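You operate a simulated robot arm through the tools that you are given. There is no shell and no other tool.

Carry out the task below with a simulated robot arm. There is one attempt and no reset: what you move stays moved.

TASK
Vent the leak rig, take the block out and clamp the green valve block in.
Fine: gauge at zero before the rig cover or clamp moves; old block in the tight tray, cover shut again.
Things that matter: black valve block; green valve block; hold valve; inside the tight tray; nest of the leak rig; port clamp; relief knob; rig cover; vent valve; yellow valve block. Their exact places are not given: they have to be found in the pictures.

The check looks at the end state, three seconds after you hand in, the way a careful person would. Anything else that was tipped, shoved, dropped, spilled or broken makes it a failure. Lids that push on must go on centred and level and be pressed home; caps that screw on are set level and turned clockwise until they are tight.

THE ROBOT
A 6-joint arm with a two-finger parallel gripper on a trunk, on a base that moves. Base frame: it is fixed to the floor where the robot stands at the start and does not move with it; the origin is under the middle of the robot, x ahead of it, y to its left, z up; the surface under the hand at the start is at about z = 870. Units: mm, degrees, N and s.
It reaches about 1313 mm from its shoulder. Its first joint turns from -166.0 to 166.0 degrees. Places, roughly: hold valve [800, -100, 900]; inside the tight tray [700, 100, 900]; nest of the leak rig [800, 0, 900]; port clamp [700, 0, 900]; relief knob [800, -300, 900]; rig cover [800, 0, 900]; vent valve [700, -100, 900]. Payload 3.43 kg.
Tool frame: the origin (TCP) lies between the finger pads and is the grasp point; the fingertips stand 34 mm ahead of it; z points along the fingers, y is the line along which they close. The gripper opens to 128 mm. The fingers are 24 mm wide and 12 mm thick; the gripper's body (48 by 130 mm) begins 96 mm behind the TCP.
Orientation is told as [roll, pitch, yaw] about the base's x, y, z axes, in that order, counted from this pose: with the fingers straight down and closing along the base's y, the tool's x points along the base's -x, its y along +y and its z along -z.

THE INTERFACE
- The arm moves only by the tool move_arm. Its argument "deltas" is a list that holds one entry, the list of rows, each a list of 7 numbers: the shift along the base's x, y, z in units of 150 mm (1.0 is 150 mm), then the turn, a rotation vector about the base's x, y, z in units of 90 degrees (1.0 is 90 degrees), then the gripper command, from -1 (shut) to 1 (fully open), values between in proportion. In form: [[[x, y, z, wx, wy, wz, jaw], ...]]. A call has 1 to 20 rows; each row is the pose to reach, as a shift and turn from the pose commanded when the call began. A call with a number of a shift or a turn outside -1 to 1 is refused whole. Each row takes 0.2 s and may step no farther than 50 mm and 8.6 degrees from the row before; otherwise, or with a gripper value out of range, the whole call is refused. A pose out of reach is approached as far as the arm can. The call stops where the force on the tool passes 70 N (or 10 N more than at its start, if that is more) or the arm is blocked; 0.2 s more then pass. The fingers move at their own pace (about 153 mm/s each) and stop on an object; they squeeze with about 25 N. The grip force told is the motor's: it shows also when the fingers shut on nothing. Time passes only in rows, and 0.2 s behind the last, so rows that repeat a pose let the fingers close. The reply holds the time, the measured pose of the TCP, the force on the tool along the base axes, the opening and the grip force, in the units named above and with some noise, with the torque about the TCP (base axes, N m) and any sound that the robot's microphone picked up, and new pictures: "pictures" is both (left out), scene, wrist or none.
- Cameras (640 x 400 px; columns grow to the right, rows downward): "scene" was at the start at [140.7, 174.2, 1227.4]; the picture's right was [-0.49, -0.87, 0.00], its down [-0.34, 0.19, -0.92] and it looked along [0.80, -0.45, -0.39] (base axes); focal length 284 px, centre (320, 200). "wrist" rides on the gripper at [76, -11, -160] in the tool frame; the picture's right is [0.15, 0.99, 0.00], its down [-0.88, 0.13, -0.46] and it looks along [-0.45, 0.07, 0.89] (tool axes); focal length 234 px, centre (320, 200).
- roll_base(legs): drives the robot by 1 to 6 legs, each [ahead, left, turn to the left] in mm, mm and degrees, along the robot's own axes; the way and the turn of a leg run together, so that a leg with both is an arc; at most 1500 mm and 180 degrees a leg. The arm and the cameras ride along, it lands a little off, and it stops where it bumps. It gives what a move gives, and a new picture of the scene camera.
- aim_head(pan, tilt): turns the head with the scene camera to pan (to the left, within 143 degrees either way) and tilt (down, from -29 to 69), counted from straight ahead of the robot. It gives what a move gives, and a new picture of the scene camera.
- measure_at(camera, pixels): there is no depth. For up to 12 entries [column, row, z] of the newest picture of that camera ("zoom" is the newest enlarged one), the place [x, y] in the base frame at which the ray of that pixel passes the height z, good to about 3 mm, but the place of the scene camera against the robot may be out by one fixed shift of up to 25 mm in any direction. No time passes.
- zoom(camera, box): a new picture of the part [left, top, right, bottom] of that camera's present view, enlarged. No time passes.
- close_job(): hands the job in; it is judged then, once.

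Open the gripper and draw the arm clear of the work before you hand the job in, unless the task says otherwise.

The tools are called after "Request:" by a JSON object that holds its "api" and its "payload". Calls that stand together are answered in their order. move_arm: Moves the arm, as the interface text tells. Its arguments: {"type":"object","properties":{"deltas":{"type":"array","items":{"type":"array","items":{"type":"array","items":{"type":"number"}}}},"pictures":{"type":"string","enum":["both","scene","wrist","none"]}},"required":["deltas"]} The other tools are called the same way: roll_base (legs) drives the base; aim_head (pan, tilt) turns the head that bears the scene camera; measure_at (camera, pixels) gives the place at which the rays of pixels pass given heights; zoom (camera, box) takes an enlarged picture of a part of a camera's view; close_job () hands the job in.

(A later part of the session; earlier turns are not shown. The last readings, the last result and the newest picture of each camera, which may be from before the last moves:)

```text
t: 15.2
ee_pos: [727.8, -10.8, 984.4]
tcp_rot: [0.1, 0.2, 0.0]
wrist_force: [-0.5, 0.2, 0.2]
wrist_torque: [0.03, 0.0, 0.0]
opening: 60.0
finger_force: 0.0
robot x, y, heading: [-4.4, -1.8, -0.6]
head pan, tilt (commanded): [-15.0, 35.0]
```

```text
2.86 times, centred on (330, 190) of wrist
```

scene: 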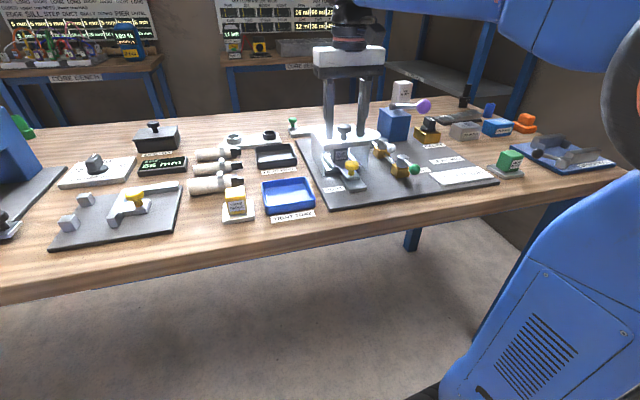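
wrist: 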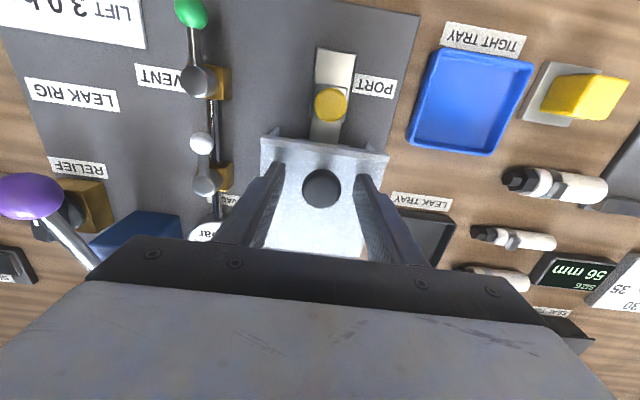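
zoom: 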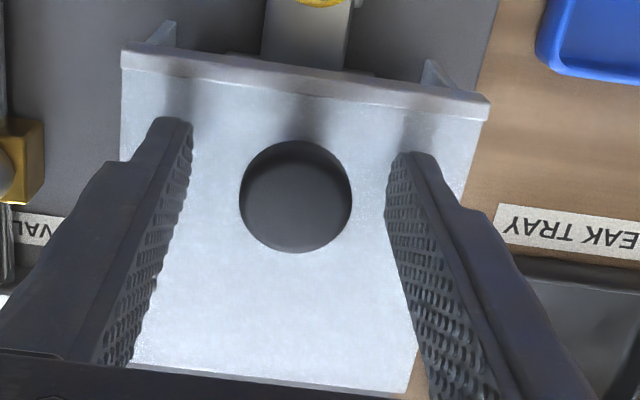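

The cover is unshifted and the knob stands between the open fingers. I measure the knob centre at z≈975 to confirm x alignment.

Request:
{"api": "measure_at", "payload": {"camera": "zoom", "pixels": [[295, 195, 970], [295, 195, 980], [240, 195, 975], [352, 195, 975], [122, 70, 946], [488, 115, 946]]}}

```text
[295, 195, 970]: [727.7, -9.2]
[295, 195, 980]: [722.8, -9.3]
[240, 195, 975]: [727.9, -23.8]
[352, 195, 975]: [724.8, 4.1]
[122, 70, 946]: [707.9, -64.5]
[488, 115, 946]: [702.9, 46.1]
```

Knob centre ≈ (725,-9.5). I shift slightly and close the fingers on it.

Request:
{"api": "move_arm", "payload": {"deltas": [[[-0.015, 0.006, 0, 0, 0, 0, -0.06], [-0.015, 0.006, 0, 0, 0, 0, -0.5], [-0.015, 0.006, 0, 0, 0, 0, -1], [-0.015, 0.006, 0, 0, 0, 0, -1], [-0.015, 0.006, 0, 0, 0, 0, -1]]], "pictures": "both"}}

Request:
{"api": "zoom", "payload": {"camera": "scene", "box": [300, 90, 400, 190]}}

```text
t: 16.4
ee_pos: [725.4, -9.0, 984.8]
tcp_rot: [0.1, 0.2, 0.0]
wrist_force: [-0.1, 9.4, -0.1]
wrist_torque: [0.17, -0.01, 0.02]
opening: 31.1
finger_force: 45.1
robot x, y, heading: [0.1, -4.3, -0.1]
head pan, tilt (commanded): [-15.0, 35.0]
```

scene: 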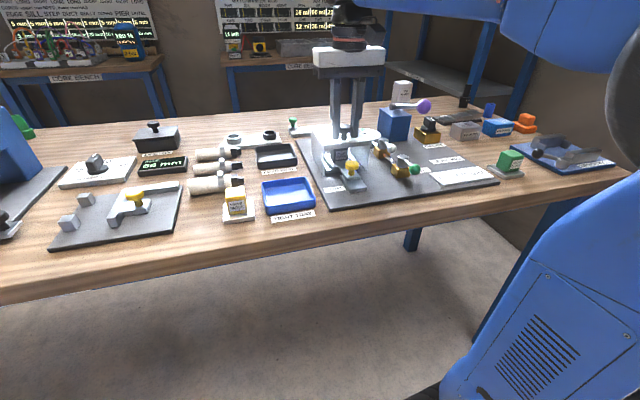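
wrist: 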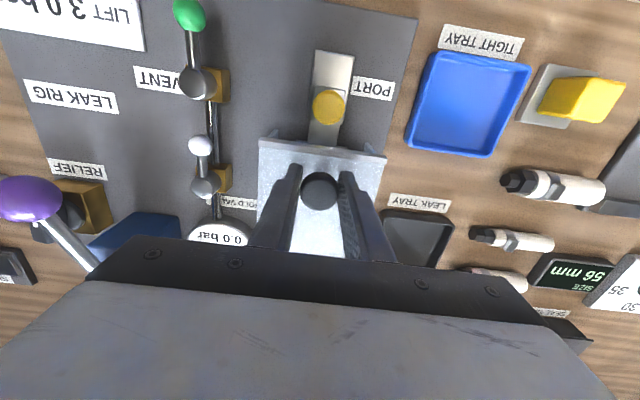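

```text
4.00 times, centred on (350, 140) of scene
```

zoom: 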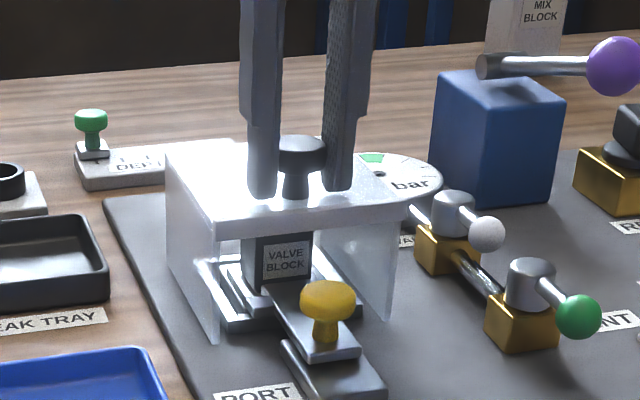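

The jaws hold the knob (opening 31 mm). I lift gently by 8 mm to see whether the cover lifts straight or swings.

Request:
{"api": "move_arm", "payload": {"deltas": [[[0, 0.006, 0.015, 0, 0, 0, -1], [0, 0.006, 0.03, 0, 0, 0, -1], [0, 0.006, 0.053, 0, 0, 0, -1], [0, 0.006, 0.053, 0, 0, 0, -1]]], "pictures": "both"}}

Request:
{"api": "zoom", "payload": {"camera": "scene", "box": [300, 90, 400, 190]}}

```text
t: 17.4
ee_pos: [725.3, -9.5, 990.5]
tcp_rot: [0.0, 0.2, 0.0]
wrist_force: [0.3, -2.1, -37.5]
wrist_torque: [-0.03, 0.24, -0.02]
opening: 31.0
finger_force: 44.8
robot x, y, heading: [0.3, 1.8, -0.2]
head pan, tilt (commanded): [-15.0, 35.0]
```

scene: 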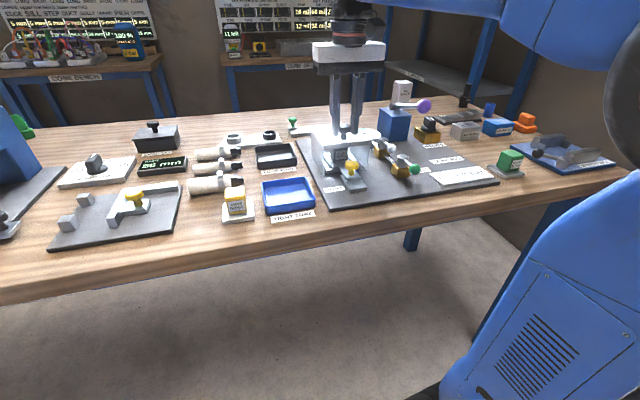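
wrist: 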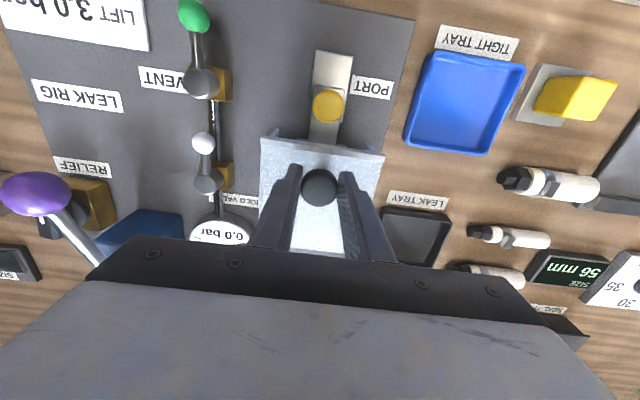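

```text
4.00 times, centred on (350, 140) of scene
```

zoom: 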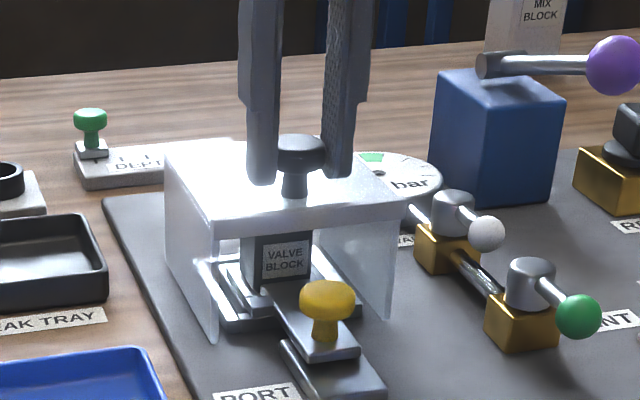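

The cover did not lift: 37 N downward pull and the tips just slid on the knob. I lower back and try a small slide toward +x, watching the force.

Request:
{"api": "move_arm", "payload": {"deltas": [[[0, 0, -0.02, 0, 0, 0, -1], [0, 0, -0.04, 0, 0, 0, -1], [0, 0, -0.04, 0, 0, 0, -1], [0.015, 0, -0.04, 0, 0, 0, -1], [0.03, 0, -0.04, 0, 0, 0, -1], [0.045, 0, -0.04, 0, 0, 0, -1]]], "pictures": "both"}}

Request:
{"api": "zoom", "payload": {"camera": "scene", "box": [300, 90, 400, 190]}}

```text
t: 18.8
ee_pos: [730.8, -8.8, 986.9]
tcp_rot: [0.1, 0.1, 0.0]
wrist_force: [0.1, -4.7, 36.1]
wrist_torque: [-0.07, -0.42, -0.01]
opening: 31.1
finger_force: 44.4
robot x, y, heading: [-2.5, 0.8, 0.0]
head pan, tilt (commanded): [-15.0, 35.0]
```

scene: 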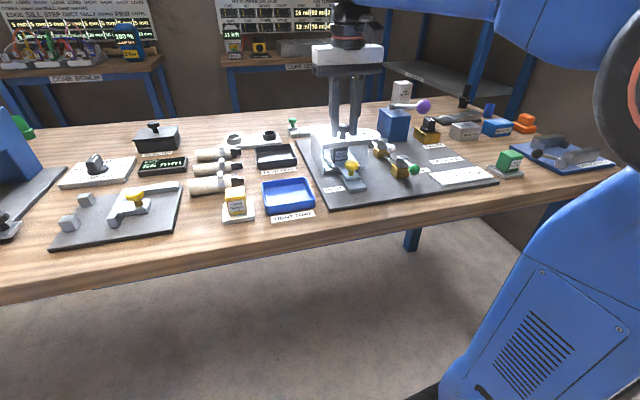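
wrist: 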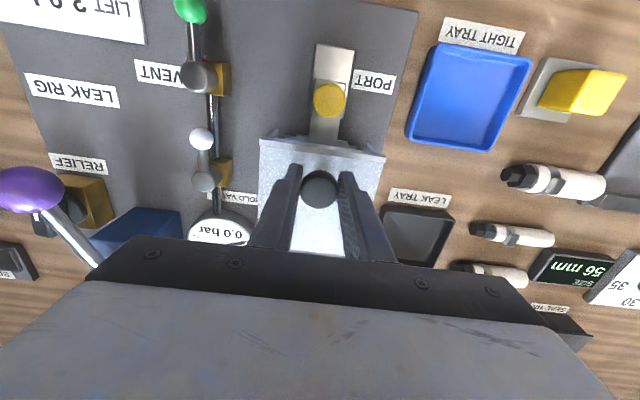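

```text
4.00 times, centred on (350, 140) of scene
```

zoom: 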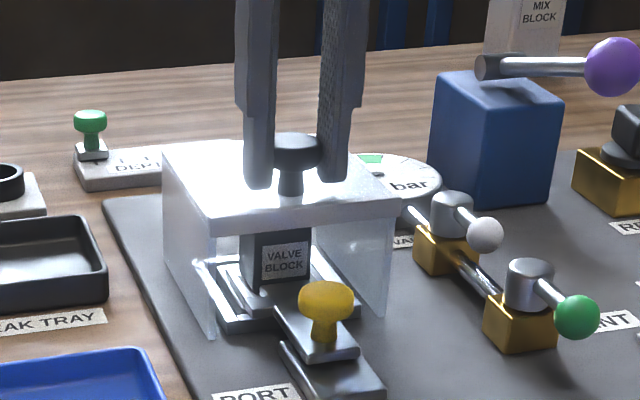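

X force is near zero and the cover moved with the hand: it slides toward +x. I relieve the downward press and slide it further back in small steps.

Request:
{"api": "move_arm", "payload": {"deltas": [[[0, 0.0, 0.012, 0, 0, 0, -1], [0.06, 0.0, 0.018, 0, 0, 0, -1], [0.13, 0.0, 0.018, 0, 0, 0, -1], [0.2, 0.0, 0.018, 0, 0, 0, -1], [0.27, 0.0, 0.018, 0, 0, 0, -1], [0.33, 0.0, 0.018, 0, 0, 0, -1]]], "pictures": "both"}}

Request:
{"api": "zoom", "payload": {"camera": "scene", "box": [300, 90, 400, 190]}}

```text
t: 20.2
ee_pos: [784.1, -8.1, 988.1]
tcp_rot: [0.1, 0.2, 0.0]
wrist_force: [0.7, -9.5, -37.4]
wrist_torque: [-0.12, 0.07, -0.05]
opening: 31.3
finger_force: 44.5
robot x, y, heading: [1.8, -0.6, -0.2]
head pan, tilt (commanded): [-15.0, 35.0]
```

scene: 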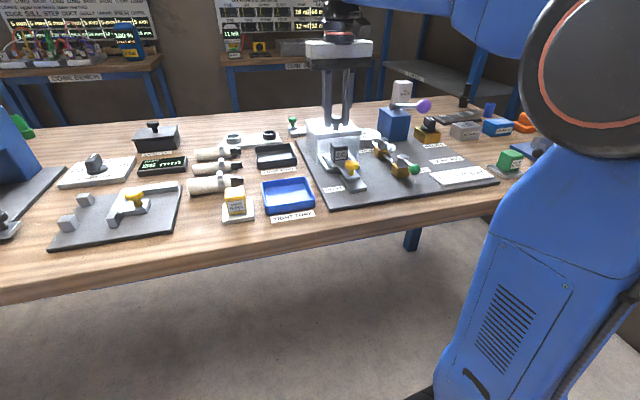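
wrist: 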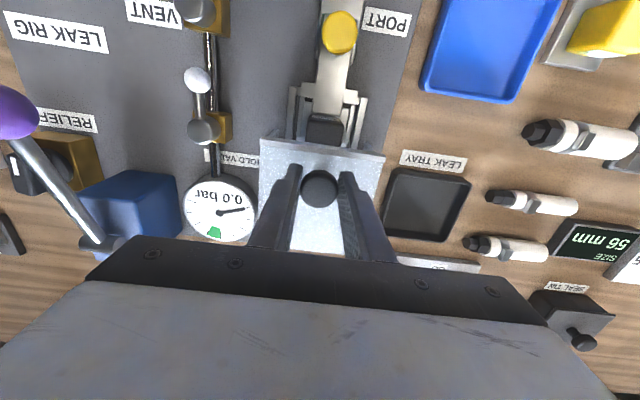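

```text
4.00 times, centred on (350, 140) of scene
```

zoom: 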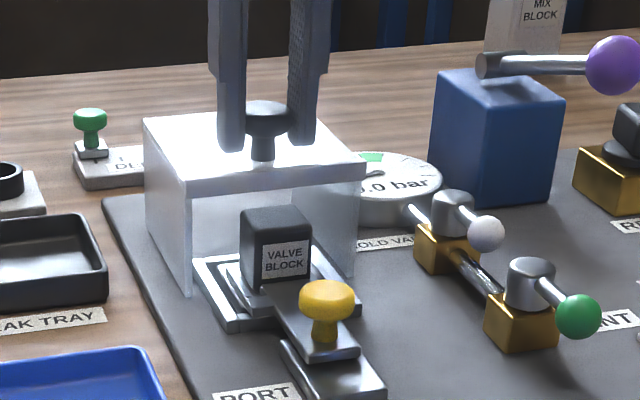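

The cover slides freely; the black block is half uncovered. Before going further I check what stands behind the cover (the white base with the green knob).

Request:
{"api": "measure_at", "payload": {"camera": "zoom", "pixels": [[80, 190, 870], [145, 184, 870], [531, 265, 925], [577, 316, 910], [486, 235, 910], [190, 297, 880], [145, 118, 946], [362, 172, 946], [104, 205, 878], [90, 118, 930]]}}

Request:
{"api": "zoom", "payload": {"camera": "scene", "box": [200, 90, 360, 190]}}

Request:
{"api": "measure_at", "payload": {"camera": "wrist", "pixels": [[405, 257, 880], [470, 270, 880], [340, 32, 910], [198, 79, 910], [435, 264, 880], [201, 128, 925]]}}

```text
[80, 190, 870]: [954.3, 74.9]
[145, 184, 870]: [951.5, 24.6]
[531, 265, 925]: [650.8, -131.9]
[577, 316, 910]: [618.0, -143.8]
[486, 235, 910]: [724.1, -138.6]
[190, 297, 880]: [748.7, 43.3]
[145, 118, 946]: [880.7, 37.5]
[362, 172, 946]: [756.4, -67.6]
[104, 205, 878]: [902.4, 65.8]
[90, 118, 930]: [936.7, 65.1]
```

```text
4.00 times, centred on (280, 140) of scene
```

zoom: 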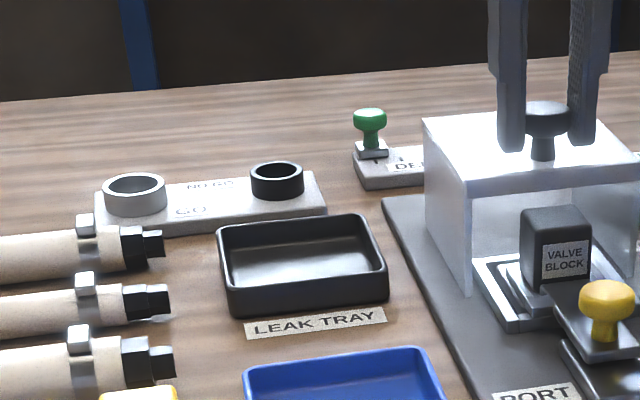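

```text
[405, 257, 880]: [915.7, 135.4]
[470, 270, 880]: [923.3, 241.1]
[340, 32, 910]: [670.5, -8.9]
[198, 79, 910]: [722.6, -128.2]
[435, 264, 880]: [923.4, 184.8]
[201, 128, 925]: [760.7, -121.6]
```

The depth gauge base behind starts at about x=954, so there's room. I slide the cover another ~55 mm back, in small steps, watching for the end stop.

Request:
{"api": "move_arm", "payload": {"deltas": [[[0.06, 0.0, -0.006, 0, 0, 0, -1], [0.12, 0.0, -0.006, 0, 0, 0, -1], [0.18, 0.0, -0.006, 0, 0, 0, -1], [0.24, 0.0, -0.006, 0, 0, 0, -1], [0.3, 0.0, -0.006, 0, 0, 0, -1], [0.36, 0.0, -0.006, 0, 0, 0, -1]]], "pictures": "both"}}

Request:
{"api": "zoom", "payload": {"camera": "scene", "box": [300, 90, 400, 190]}}

```text
t: 21.6
ee_pos: [835.6, -9.5, 987.7]
tcp_rot: [0.1, 0.0, 0.0]
wrist_force: [0.6, 3.1, 6.0]
wrist_torque: [0.11, -0.26, 0.03]
opening: 31.1
finger_force: 45.3
robot x, y, heading: [-0.7, 3.7, 0.0]
head pan, tilt (commanded): [-15.0, 35.0]
```

scene: 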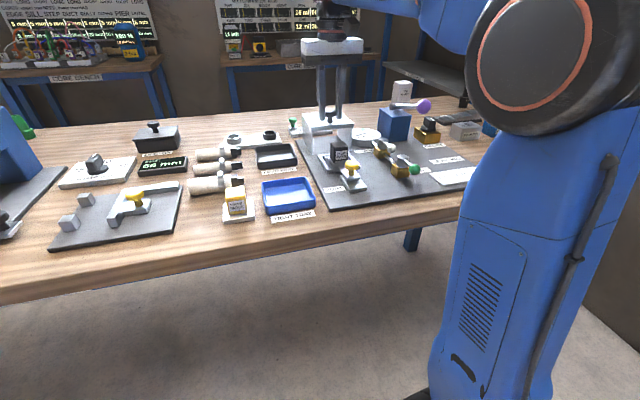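
wrist: 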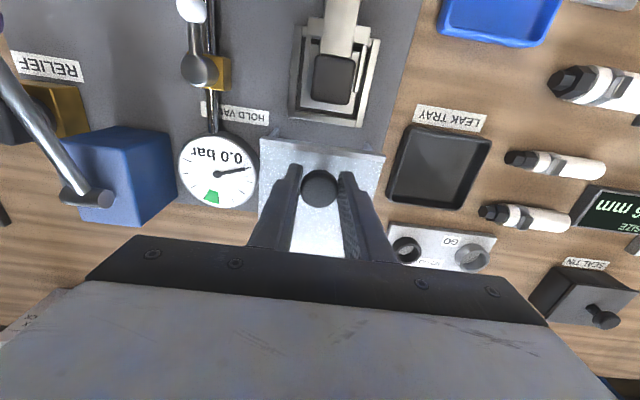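

```text
4.00 times, centred on (350, 140) of scene
```

zoom: 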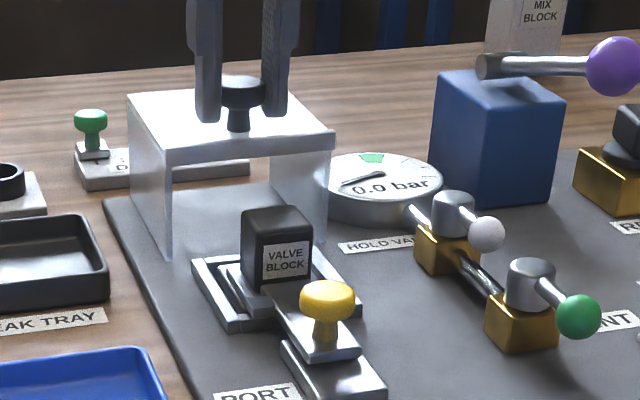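

The gauge still reads 0.0 and the nest is fully uncovered with the cover 110 mm back. I release the knob, rise and go look at the clamp and the block.

Request:
{"api": "move_arm", "payload": {"deltas": [[[0, 0, 0, 0, 0, 0, -0.1], [0, 0, 0, 0, 0, 0, -0.1], [0, 0, 0.2, 0, 0, 0, -0.1], [-0.1, 0, 0.45, 0, 0, 0, -0.1], [-0.4, 0, 0.5, 0, 0, 0, 0.5], [-0.7, 0, 0.5, 0, 0, 0, 1], [-0.93, 0, 0.5, 0, 0, 0, 1], [-0.93, 0, 0.5, 0, 0, 0, 1]]], "pictures": "both"}}

Request:
{"api": "zoom", "payload": {"camera": "scene", "box": [300, 90, 400, 190]}}

Request:
{"api": "zoom", "payload": {"camera": "wrist", "box": [220, 90, 440, 240]}}

```text
t: 23.4
ee_pos: [693.6, -7.9, 1062.9]
tcp_rot: [0.1, 0.2, 0.0]
wrist_force: [0.1, 0.4, -0.5]
wrist_torque: [0.0, 0.03, 0.02]
opening: 127.9
finger_force: 0.0
robot x, y, heading: [0.1, -0.3, -0.1]
head pan, tilt (commanded): [-15.0, 35.0]
```

scene: 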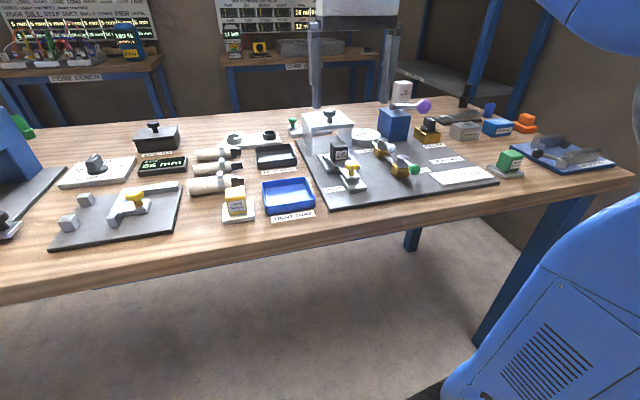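
wrist: 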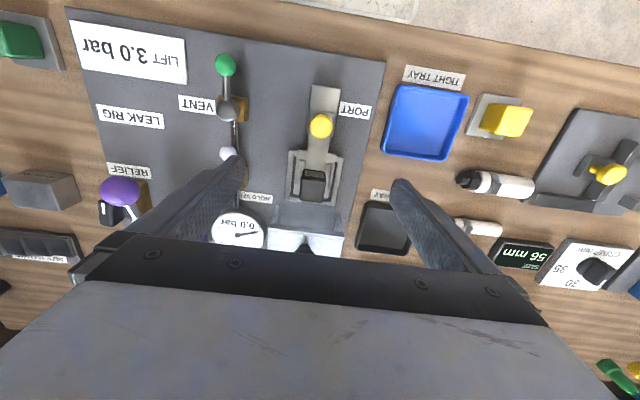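

```text
4.00 times, centred on (350, 140) of scene
```

zoom: 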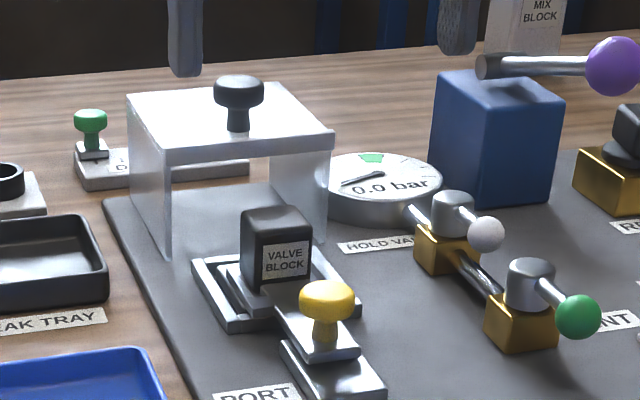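

```text
2.67 times, centred on (330, 165) of wrist
```

zoom: 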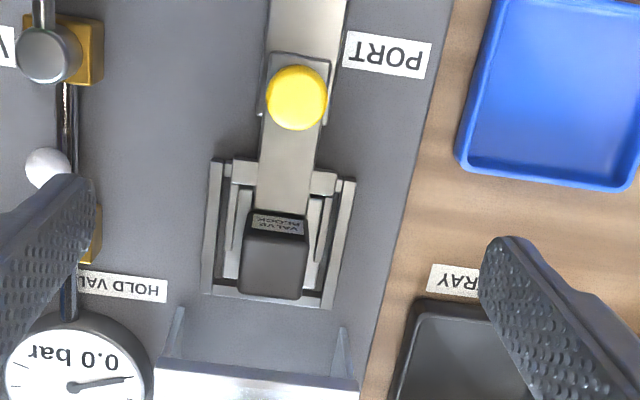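

Now the clamp: the slide with the yellow knob presses the block's front. I measure the knob, slide, block and frame in both cameras to fix heights.

Request:
{"api": "measure_at", "payload": {"camera": "zoom", "pixels": [[297, 97, 905], [297, 97, 915], [273, 52, 890], [330, 62, 890], [268, 122, 882], [244, 235, 930], [308, 240, 930], [240, 293, 930], [303, 298, 930], [255, 212, 930], [212, 160, 890], [352, 180, 890]]}}

Request:
{"api": "zoom", "payload": {"camera": "scene", "box": [300, 90, 400, 190]}}

Request:
{"api": "measure_at", "payload": {"camera": "zoom", "pixels": [[165, 152, 946], [334, 136, 946], [327, 292, 905], [327, 292, 915], [327, 292, 925], [242, 212, 930], [311, 242, 930], [262, 292, 895], [327, 352, 890], [275, 212, 930], [359, 355, 885], [387, 388, 880]]}}

```text
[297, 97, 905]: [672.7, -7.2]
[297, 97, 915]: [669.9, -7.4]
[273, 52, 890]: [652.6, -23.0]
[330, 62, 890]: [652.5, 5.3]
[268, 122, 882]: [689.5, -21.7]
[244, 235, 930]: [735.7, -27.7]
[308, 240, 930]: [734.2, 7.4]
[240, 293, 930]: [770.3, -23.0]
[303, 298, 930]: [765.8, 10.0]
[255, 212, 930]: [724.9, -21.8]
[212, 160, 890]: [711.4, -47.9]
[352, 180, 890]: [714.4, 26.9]
```

```text
4.00 times, centred on (350, 140) of scene
```

zoom: 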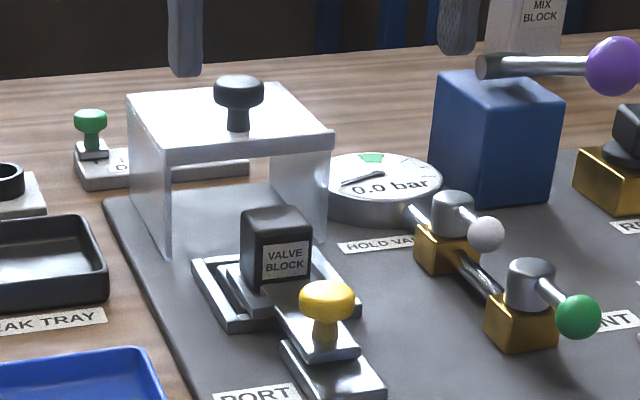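

```text
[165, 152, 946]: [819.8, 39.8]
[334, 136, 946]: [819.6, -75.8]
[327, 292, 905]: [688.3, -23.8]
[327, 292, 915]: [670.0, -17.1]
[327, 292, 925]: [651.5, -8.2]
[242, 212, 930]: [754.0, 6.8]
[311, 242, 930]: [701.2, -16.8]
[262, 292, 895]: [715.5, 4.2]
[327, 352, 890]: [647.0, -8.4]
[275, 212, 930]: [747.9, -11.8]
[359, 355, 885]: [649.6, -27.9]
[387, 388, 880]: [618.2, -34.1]
```

Combining the cameras, the yellow knob is at about (671,-8,912). I move above it with jaws at 60 mm and come down to z≈965 to check.

Request:
{"api": "move_arm", "payload": {"deltas": [[[-0.15, 0, 0, 0, -0.002, 0, -0.06], [-0.15, 0, -0.3, 0, -0.002, 0, -0.06], [-0.15, 0, -0.55, 0, -0.002, 0, -0.06], [-0.15, 0, -0.653, 0, -0.002, 0, -0.06], [-0.15, 0, -0.653, 0, -0.002, 0, -0.06]]], "pictures": "both"}}

Request:
{"api": "zoom", "payload": {"camera": "scene", "box": [300, 90, 400, 190]}}

Request:
{"api": "zoom", "payload": {"camera": "wrist", "box": [220, 120, 440, 260]}}

```text
t: 24.6
ee_pos: [673.3, -8.6, 964.9]
tcp_rot: [0.1, 0.1, 0.0]
wrist_force: [-0.2, -0.1, -0.1]
wrist_torque: [0.01, -0.03, 0.0]
opening: 60.2
finger_force: 0.1
robot x, y, heading: [1.1, 0.4, -0.2]
head pan, tilt (commanded): [-15.0, 35.0]
```

scene: 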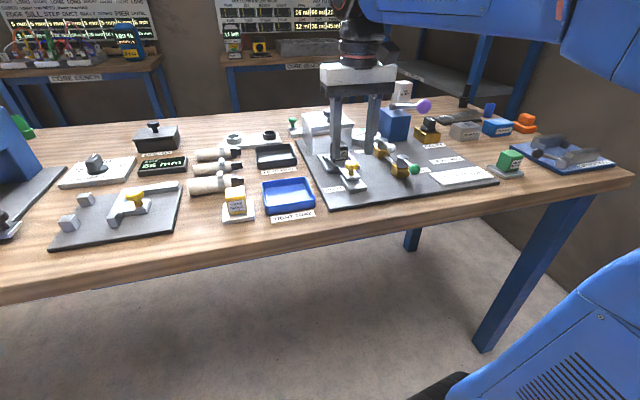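
wrist: 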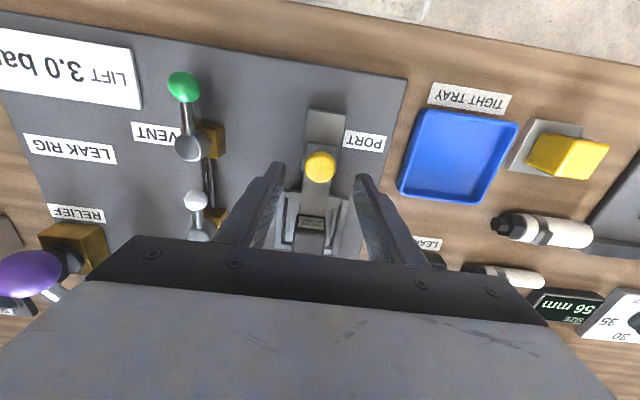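

```text
4.00 times, centred on (350, 140) of scene
```

zoom: 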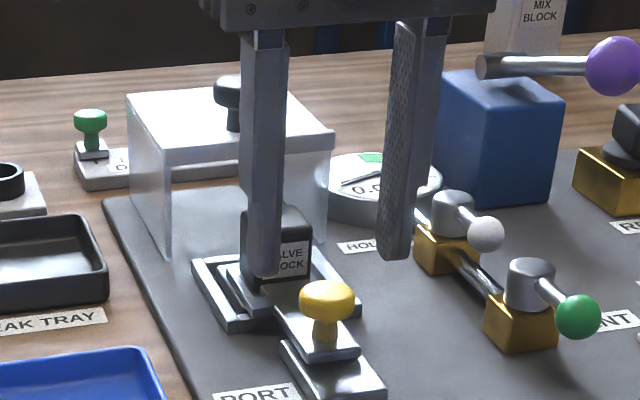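

```text
2.86 times, centred on (330, 190) of wrist
```

zoom: 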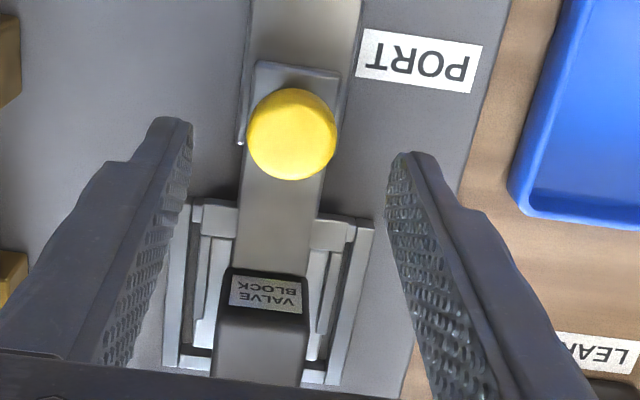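

Tips are at z≈931 and the cap top looks ~16 mm below them, i.e. z≈915. I measure the knob's centre at that height.

Request:
{"api": "measure_at", "payload": {"camera": "zoom", "pixels": [[291, 135, 915], [291, 135, 910], [247, 135, 910], [336, 135, 910], [291, 178, 905], [291, 90, 915]]}}

```text
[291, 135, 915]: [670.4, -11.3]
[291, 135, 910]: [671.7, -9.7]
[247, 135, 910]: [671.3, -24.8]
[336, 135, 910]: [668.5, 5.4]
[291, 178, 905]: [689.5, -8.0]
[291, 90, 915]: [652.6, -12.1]
```

Knob centre ≈ (671,-9.7). I centre and lower to z≈928, then close on the cap.

Request:
{"api": "move_arm", "payload": {"deltas": [[[-0.013, -0.007, -0.08, 0, 0, 0, -0.06], [-0.013, -0.007, -0.16, 0, 0, 0, -0.06], [-0.013, -0.007, -0.243, 0, 0, 0, -0.06], [-0.013, -0.007, -0.243, 0, 0, 0, -0.4], [-0.013, -0.007, -0.243, 0, 0, 0, -1], [-0.013, -0.007, -0.243, 0, 0, 0, -1]]], "pictures": "both"}}

Request:
{"api": "zoom", "payload": {"camera": "scene", "box": [300, 90, 400, 190]}}

```text
t: 26.0
ee_pos: [670.5, -9.1, 927.8]
tcp_rot: [0.1, 0.0, 0.0]
wrist_force: [0.4, 12.0, -1.9]
wrist_torque: [0.3, -0.28, -0.02]
opening: 28.7
finger_force: 44.8
robot x, y, heading: [0.5, 0.3, 0.2]
head pan, tilt (commanded): [-15.0, 35.0]
```

scene: 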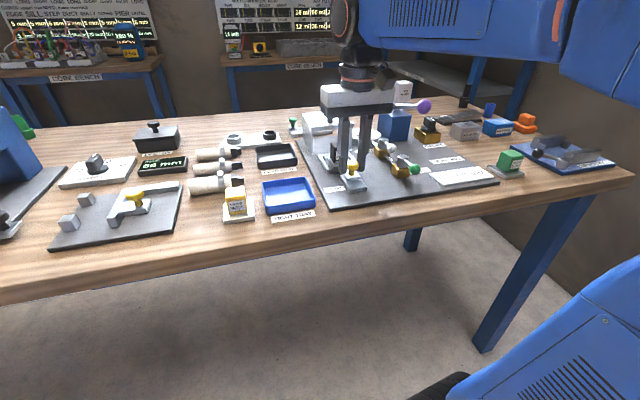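
wrist: 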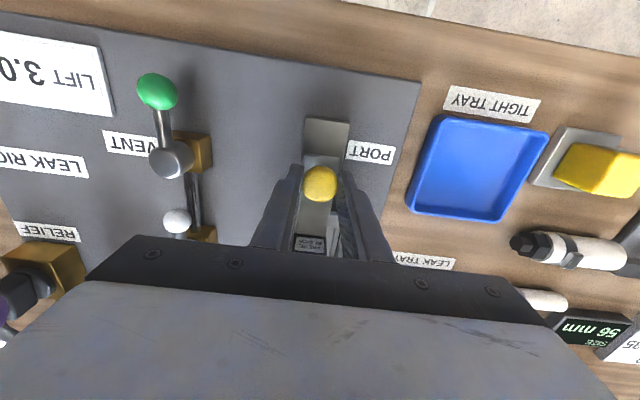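

```text
4.00 times, centred on (350, 140) of scene
```

zoom: 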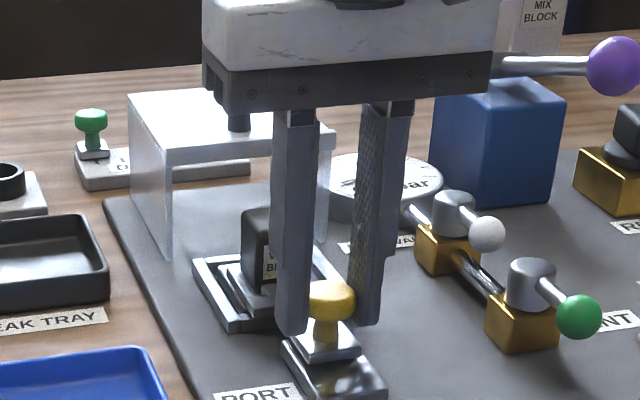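

The jaws hold the yellow knob (28.7 mm). I pull gently toward -x by ~15 mm and watch the force.

Request:
{"api": "move_arm", "payload": {"deltas": [[[-0.02, 0.006, 0, 0, 0, 0, -1], [-0.04, 0.006, 0, 0, 0, 0, -1], [-0.07, 0.006, 0, 0, 0, 0, -1], [-0.1, 0.006, 0, 0, 0, 0, -1]]], "pictures": "both"}}

Request:
{"api": "zoom", "payload": {"camera": "scene", "box": [300, 90, 400, 190]}}

```text
t: 27.0
ee_pos: [655.6, -8.2, 927.4]
tcp_rot: [0.3, -0.1, 0.0]
wrist_force: [1.7, 2.4, 13.6]
wrist_torque: [0.07, -0.73, -0.05]
opening: 29.0
finger_force: 45.1
robot x, y, heading: [-3.3, 1.1, 0.0]
head pan, tilt (commanded): [-15.0, 35.0]
```

scene: 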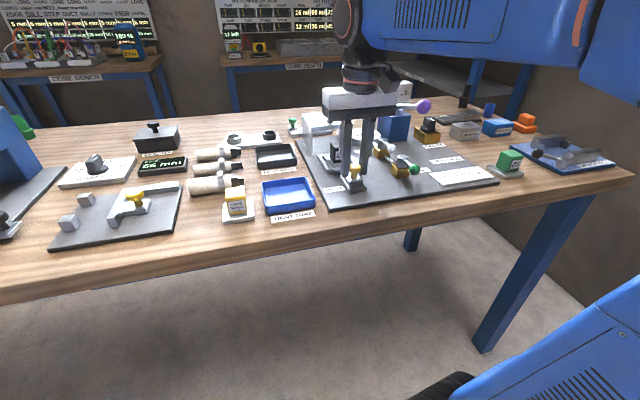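
wrist: 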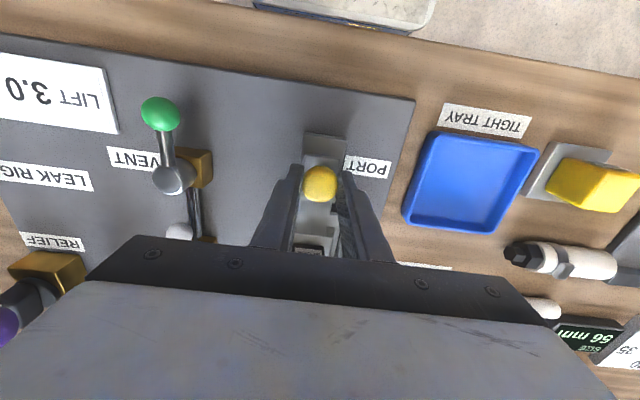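

```text
4.00 times, centred on (350, 140) of scene
```

zoom: 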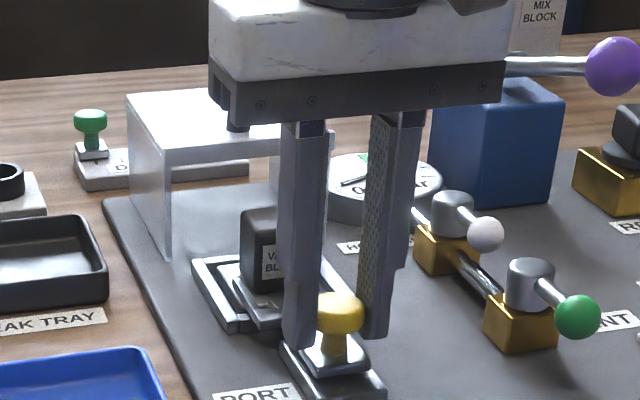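

The clamp slides back with little force. I pull another 15 mm.

Request:
{"api": "move_arm", "payload": {"deltas": [[[-0.025, 0, 0.004, 0, 0, 0, -1], [-0.05, 0, 0.004, 0, 0, 0, -1], [-0.075, 0, 0.004, 0, 0, 0, -1], [-0.1, 0, 0.004, 0, 0, 0, -1]]], "pictures": "both"}}

Request:
{"api": "zoom", "payload": {"camera": "scene", "box": [300, 90, 400, 190]}}

```text
t: 28.0
ee_pos: [639.7, -8.4, 928.6]
tcp_rot: [0.0, 0.0, 0.0]
wrist_force: [0.6, -4.7, 2.5]
wrist_torque: [-0.18, -0.21, 0.03]
opening: 29.0
finger_force: 44.9
robot x, y, heading: [1.7, 3.0, 0.1]
head pan, tilt (commanded): [-15.0, 35.0]
```

scene: 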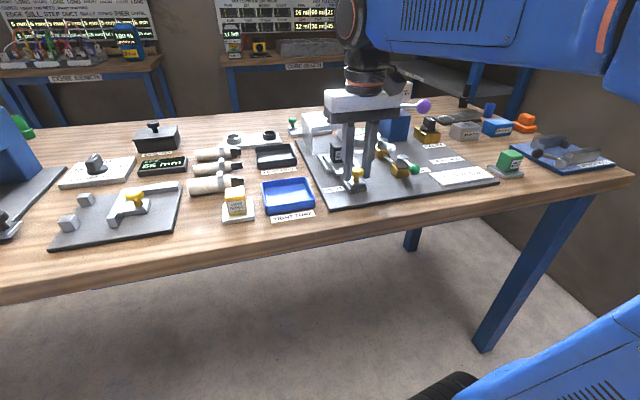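
wrist: 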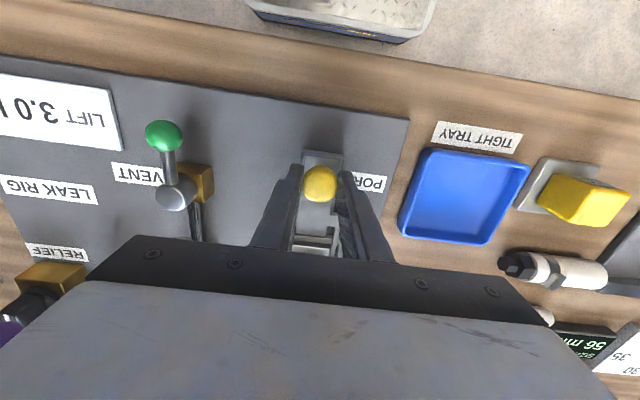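

```text
4.00 times, centred on (350, 140) of scene
```

zoom: 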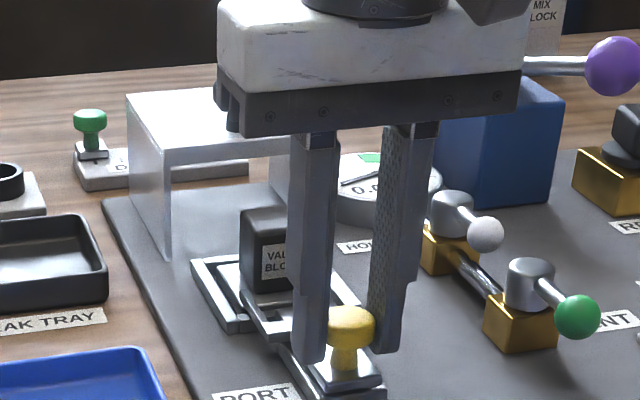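

The clamp is 31 mm back, well clear of the block. I release the knob, rise and look at the block and nest.

Request:
{"api": "move_arm", "payload": {"deltas": [[[0, 0, 0, 0, 0, 0, -0.06], [0, 0, 0, 0, 0, 0, -0.06], [0, 0, 0.2, 0, 0, 0, -0.06], [0.05, 0, 0.5, 0, 0, 0, 0.5], [0.25, 0, 0.75, 0, 0, 0, 1], [0.4, 0, 0.9, 0, 0, 0, 1], [0.4, 0, 0.9, 0, 0, 0, 1]]], "pictures": "both"}}

Request:
{"api": "zoom", "payload": {"camera": "scene", "box": [300, 110, 380, 190]}}

Request:
{"api": "zoom", "payload": {"camera": "wrist", "box": [250, 100, 400, 220]}}

```text
t: 29.6
ee_pos: [702.4, -9.3, 1062.4]
tcp_rot: [0.1, 0.0, 0.0]
wrist_force: [0.5, -0.2, 0.2]
wrist_torque: [0.02, 0.0, 0.0]
opening: 128.2
finger_force: 0.0
robot x, y, heading: [1.7, 1.6, -0.0]
head pan, tilt (commanded): [-15.0, 35.0]
```

scene: 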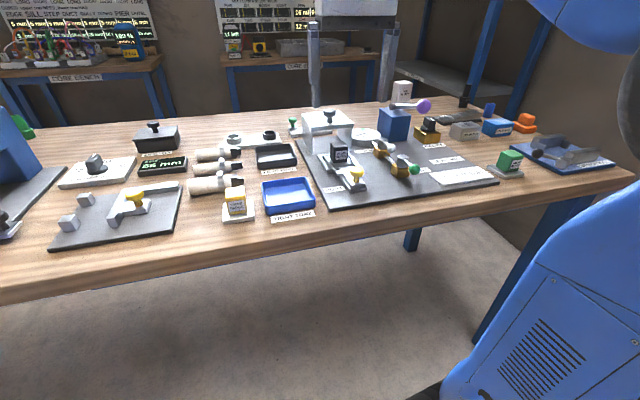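
wrist: 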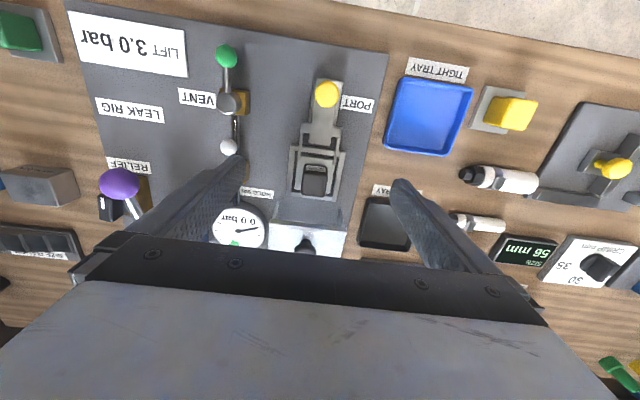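

```text
5.00 times, centred on (340, 150) of scene
```

zoom: 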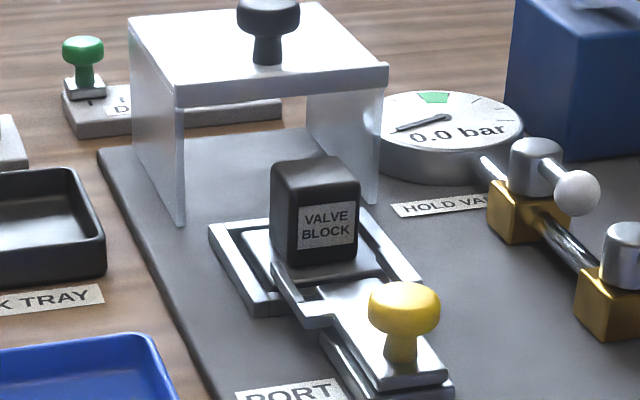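

```text
3.33 times, centred on (325, 160) of wrist
```

zoom: 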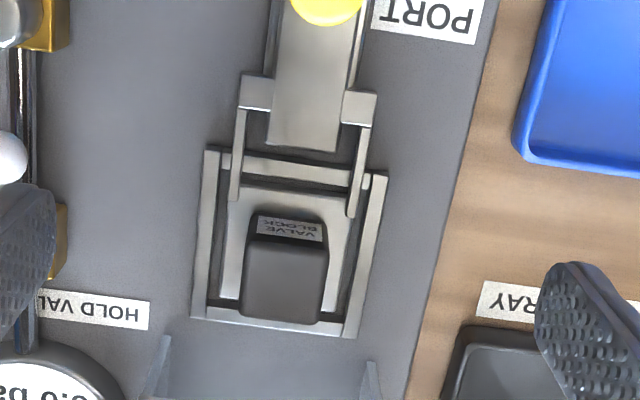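

The block is free of the clamp fork now. I measure its top corners in both views to get its height and centre.

Request:
{"api": "measure_at", "payload": {"camera": "zoom", "pixels": [[248, 240, 930], [328, 248, 930], [240, 315, 930], [320, 324, 930], [284, 281, 930], [284, 281, 920], [206, 150, 885], [386, 175, 885], [192, 318, 885], [358, 336, 885]]}}

Request:
{"api": "zoom", "payload": {"camera": "scene", "box": [310, 130, 370, 190]}}

```text
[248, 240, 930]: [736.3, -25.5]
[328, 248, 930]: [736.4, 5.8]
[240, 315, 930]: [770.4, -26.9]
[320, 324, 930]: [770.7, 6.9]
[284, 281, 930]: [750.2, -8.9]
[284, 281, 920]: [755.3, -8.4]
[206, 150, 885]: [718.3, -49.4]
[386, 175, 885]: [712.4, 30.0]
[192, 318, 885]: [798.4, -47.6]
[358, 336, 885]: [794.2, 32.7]
```

```text
6.67 times, centred on (340, 160) of scene
```

zoom: 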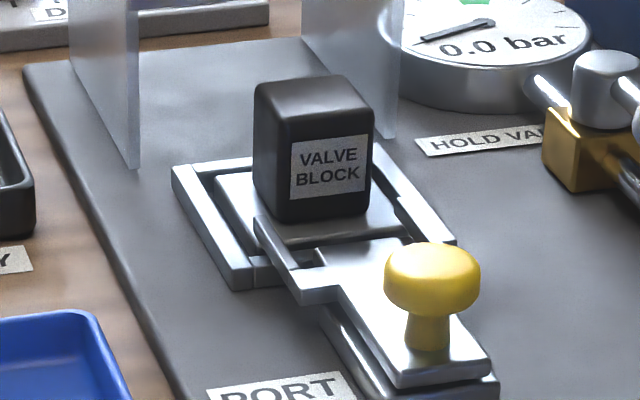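

Nest frame spans x 715–796, y -49..31, so the block centre is (755.5,-9) with top near z≈922. I measure the tight tray too before grasping.

Request:
{"api": "measure_at", "payload": {"camera": "wrist", "pixels": [[402, 77, 890], [473, 88, 890], [444, 158, 890], [384, 148, 890], [430, 118, 875], [19, 32, 910], [505, 113, 910]]}}

Request:
{"api": "zoom", "payload": {"camera": "wrist", "box": [370, 50, 550, 170]}}

Request:
{"api": "zoom", "payload": {"camera": "scene", "box": [215, 150, 335, 240]}}

```text
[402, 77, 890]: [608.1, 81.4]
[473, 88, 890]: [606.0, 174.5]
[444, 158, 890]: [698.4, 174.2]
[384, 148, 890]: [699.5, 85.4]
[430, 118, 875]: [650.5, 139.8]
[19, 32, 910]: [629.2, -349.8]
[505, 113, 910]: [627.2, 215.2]
```

```text
3.33 times, centred on (460, 110) of wrist
```

zoom: 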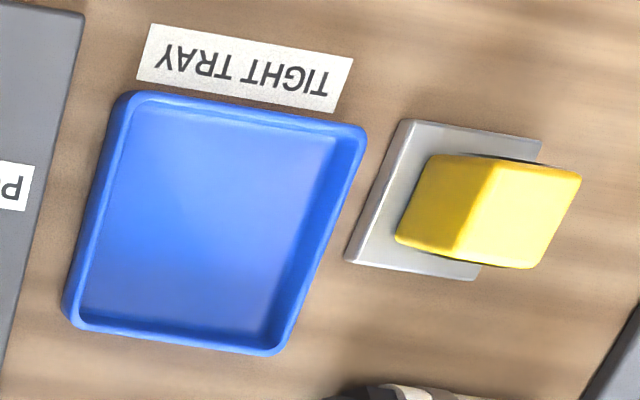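

```text
4.44 times, centred on (275, 195) of scene
```

zoom: 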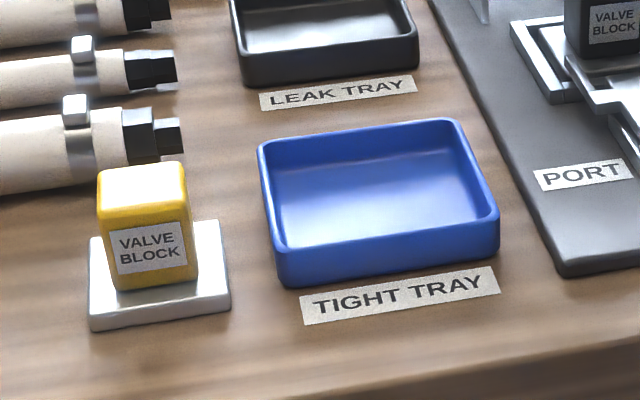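

The tray is ~92 mm square, centred at (653,128). I now go over the black block with jaws at 64 mm and descend to z≈975 to check alignment.

Request:
{"api": "move_arm", "payload": {"deltas": [[[0.2, 0.002, 0, 0, 0, 0, 0], [0.354, 0.002, -0.05, 0, 0, 0, 0], [0.354, 0.002, -0.35, 0, 0, 0, 0], [0.354, 0.002, -0.58, 0, 0, 0, 0], [0.354, 0.002, -0.58, 0, 0, 0, 0]]], "pictures": "both"}}

Request:
{"api": "zoom", "payload": {"camera": "scene", "box": [300, 90, 400, 190]}}

Request:
{"api": "zoom", "payload": {"camera": "wrist", "box": [220, 120, 440, 260]}}

```text
t: 30.8
ee_pos: [755.4, -7.9, 975.6]
tcp_rot: [0.1, 0.0, 0.0]
wrist_force: [0.7, 0.4, 0.2]
wrist_torque: [-0.04, 0.01, -0.06]
opening: 64.0
finger_force: 0.0
robot x, y, heading: [-2.1, -0.1, 0.2]
head pan, tilt (commanded): [-15.0, 35.0]
```

scene: 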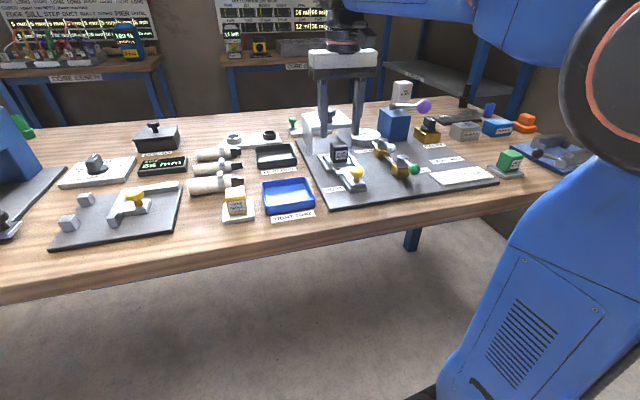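
wrist: 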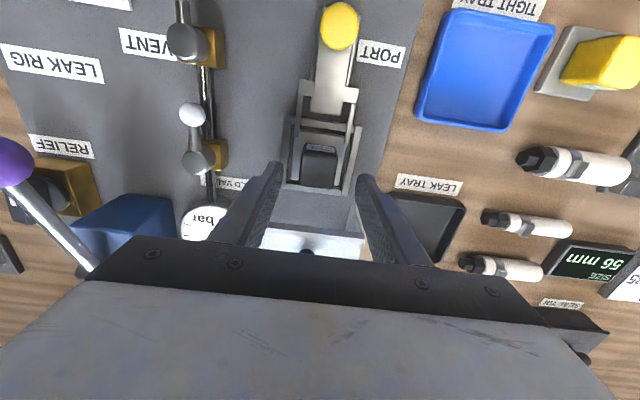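

```text
4.00 times, centred on (350, 140) of scene
```

zoom: 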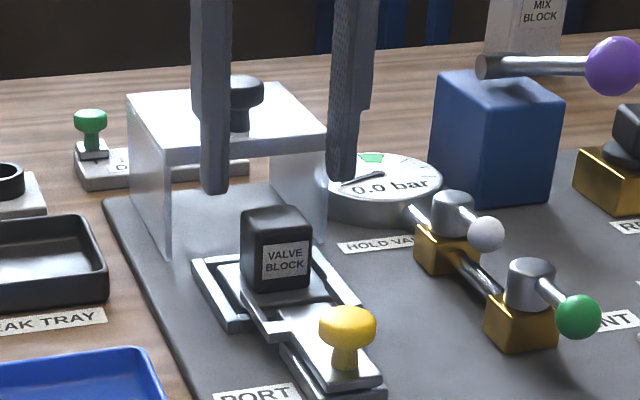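

```text
2.86 times, centred on (330, 190) of wrist
```

zoom: 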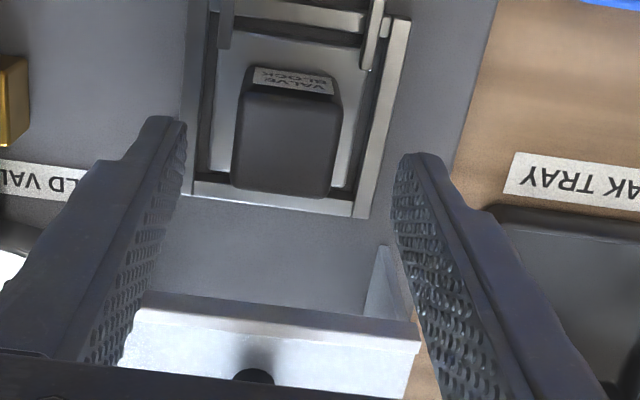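

I measure the block's top face centre once more from this closer view.

Request:
{"api": "measure_at", "payload": {"camera": "zoom", "pixels": [[288, 142, 922], [288, 142, 915], [245, 92, 922], [342, 99, 922], [232, 187, 922], [333, 197, 922], [182, 195, 888], [365, 217, 888], [205, 15, 888], [409, 22, 888]]}}

```text
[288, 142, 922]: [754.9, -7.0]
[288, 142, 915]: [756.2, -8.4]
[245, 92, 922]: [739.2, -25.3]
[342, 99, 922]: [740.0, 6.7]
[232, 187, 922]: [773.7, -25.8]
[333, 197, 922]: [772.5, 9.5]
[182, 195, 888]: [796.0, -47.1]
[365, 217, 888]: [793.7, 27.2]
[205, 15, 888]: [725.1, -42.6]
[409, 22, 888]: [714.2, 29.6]
```

Block centre ≈ (756,-8.7), matching the hand. I descend to z≈928 and close on the block.

Request:
{"api": "move_arm", "payload": {"deltas": [[[0.003, -0.003, -0.1, 0, 0, 0, 0], [0.003, -0.003, -0.2, 0, 0, 0, 0], [0.003, -0.003, -0.317, 0, 0, 0, 0], [0.003, -0.003, -0.317, 0, 0, 0, -0.3], [0.003, -0.003, -0.317, 0, 0, 0, -1], [0.003, -0.003, -0.317, 0, 0, 0, -1]]], "pictures": "both"}}

Request:
{"api": "zoom", "payload": {"camera": "scene", "box": [300, 90, 400, 190]}}

Request:
{"api": "zoom", "payload": {"camera": "wrist", "box": [220, 120, 440, 260]}}

```text
t: 32.2
ee_pos: [755.1, -8.0, 930.0]
tcp_rot: [0.1, -0.1, 0.0]
wrist_force: [0.2, 1.3, -0.1]
wrist_torque: [0.01, -0.01, 0.01]
opening: 35.7
finger_force: 24.9
robot x, y, heading: [2.1, -1.4, 0.1]
head pan, tilt (commanded): [-15.0, 35.0]
```

scene: 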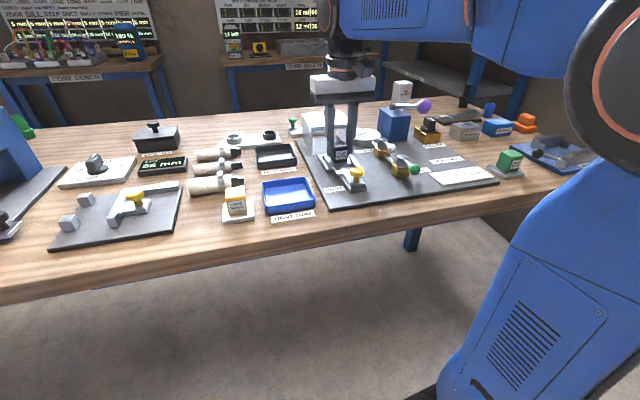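
wrist: 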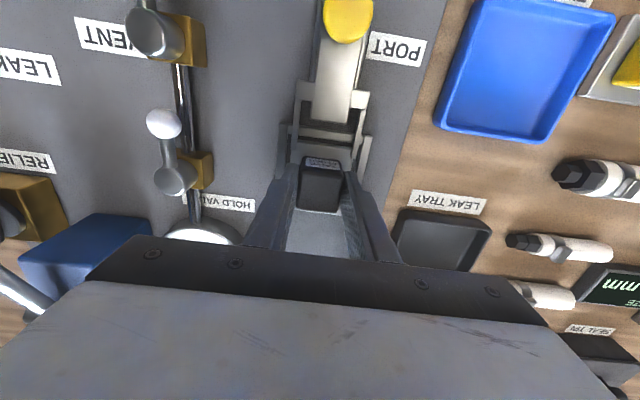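

```text
4.00 times, centred on (350, 140) of scene
```

zoom: 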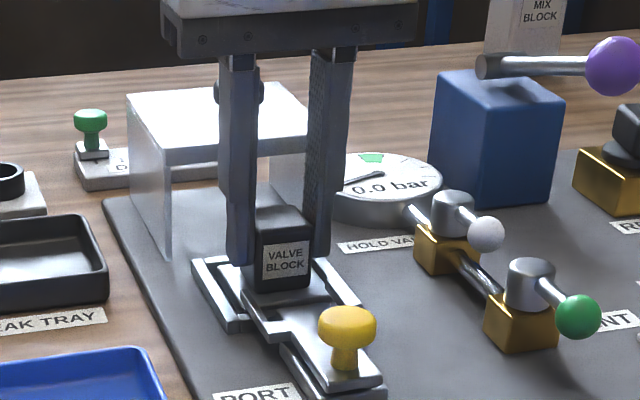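

```text
2.86 times, centred on (330, 190) of wrist
```

zoom: 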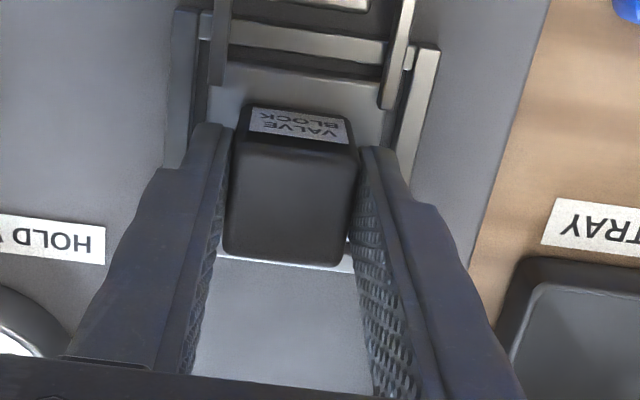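

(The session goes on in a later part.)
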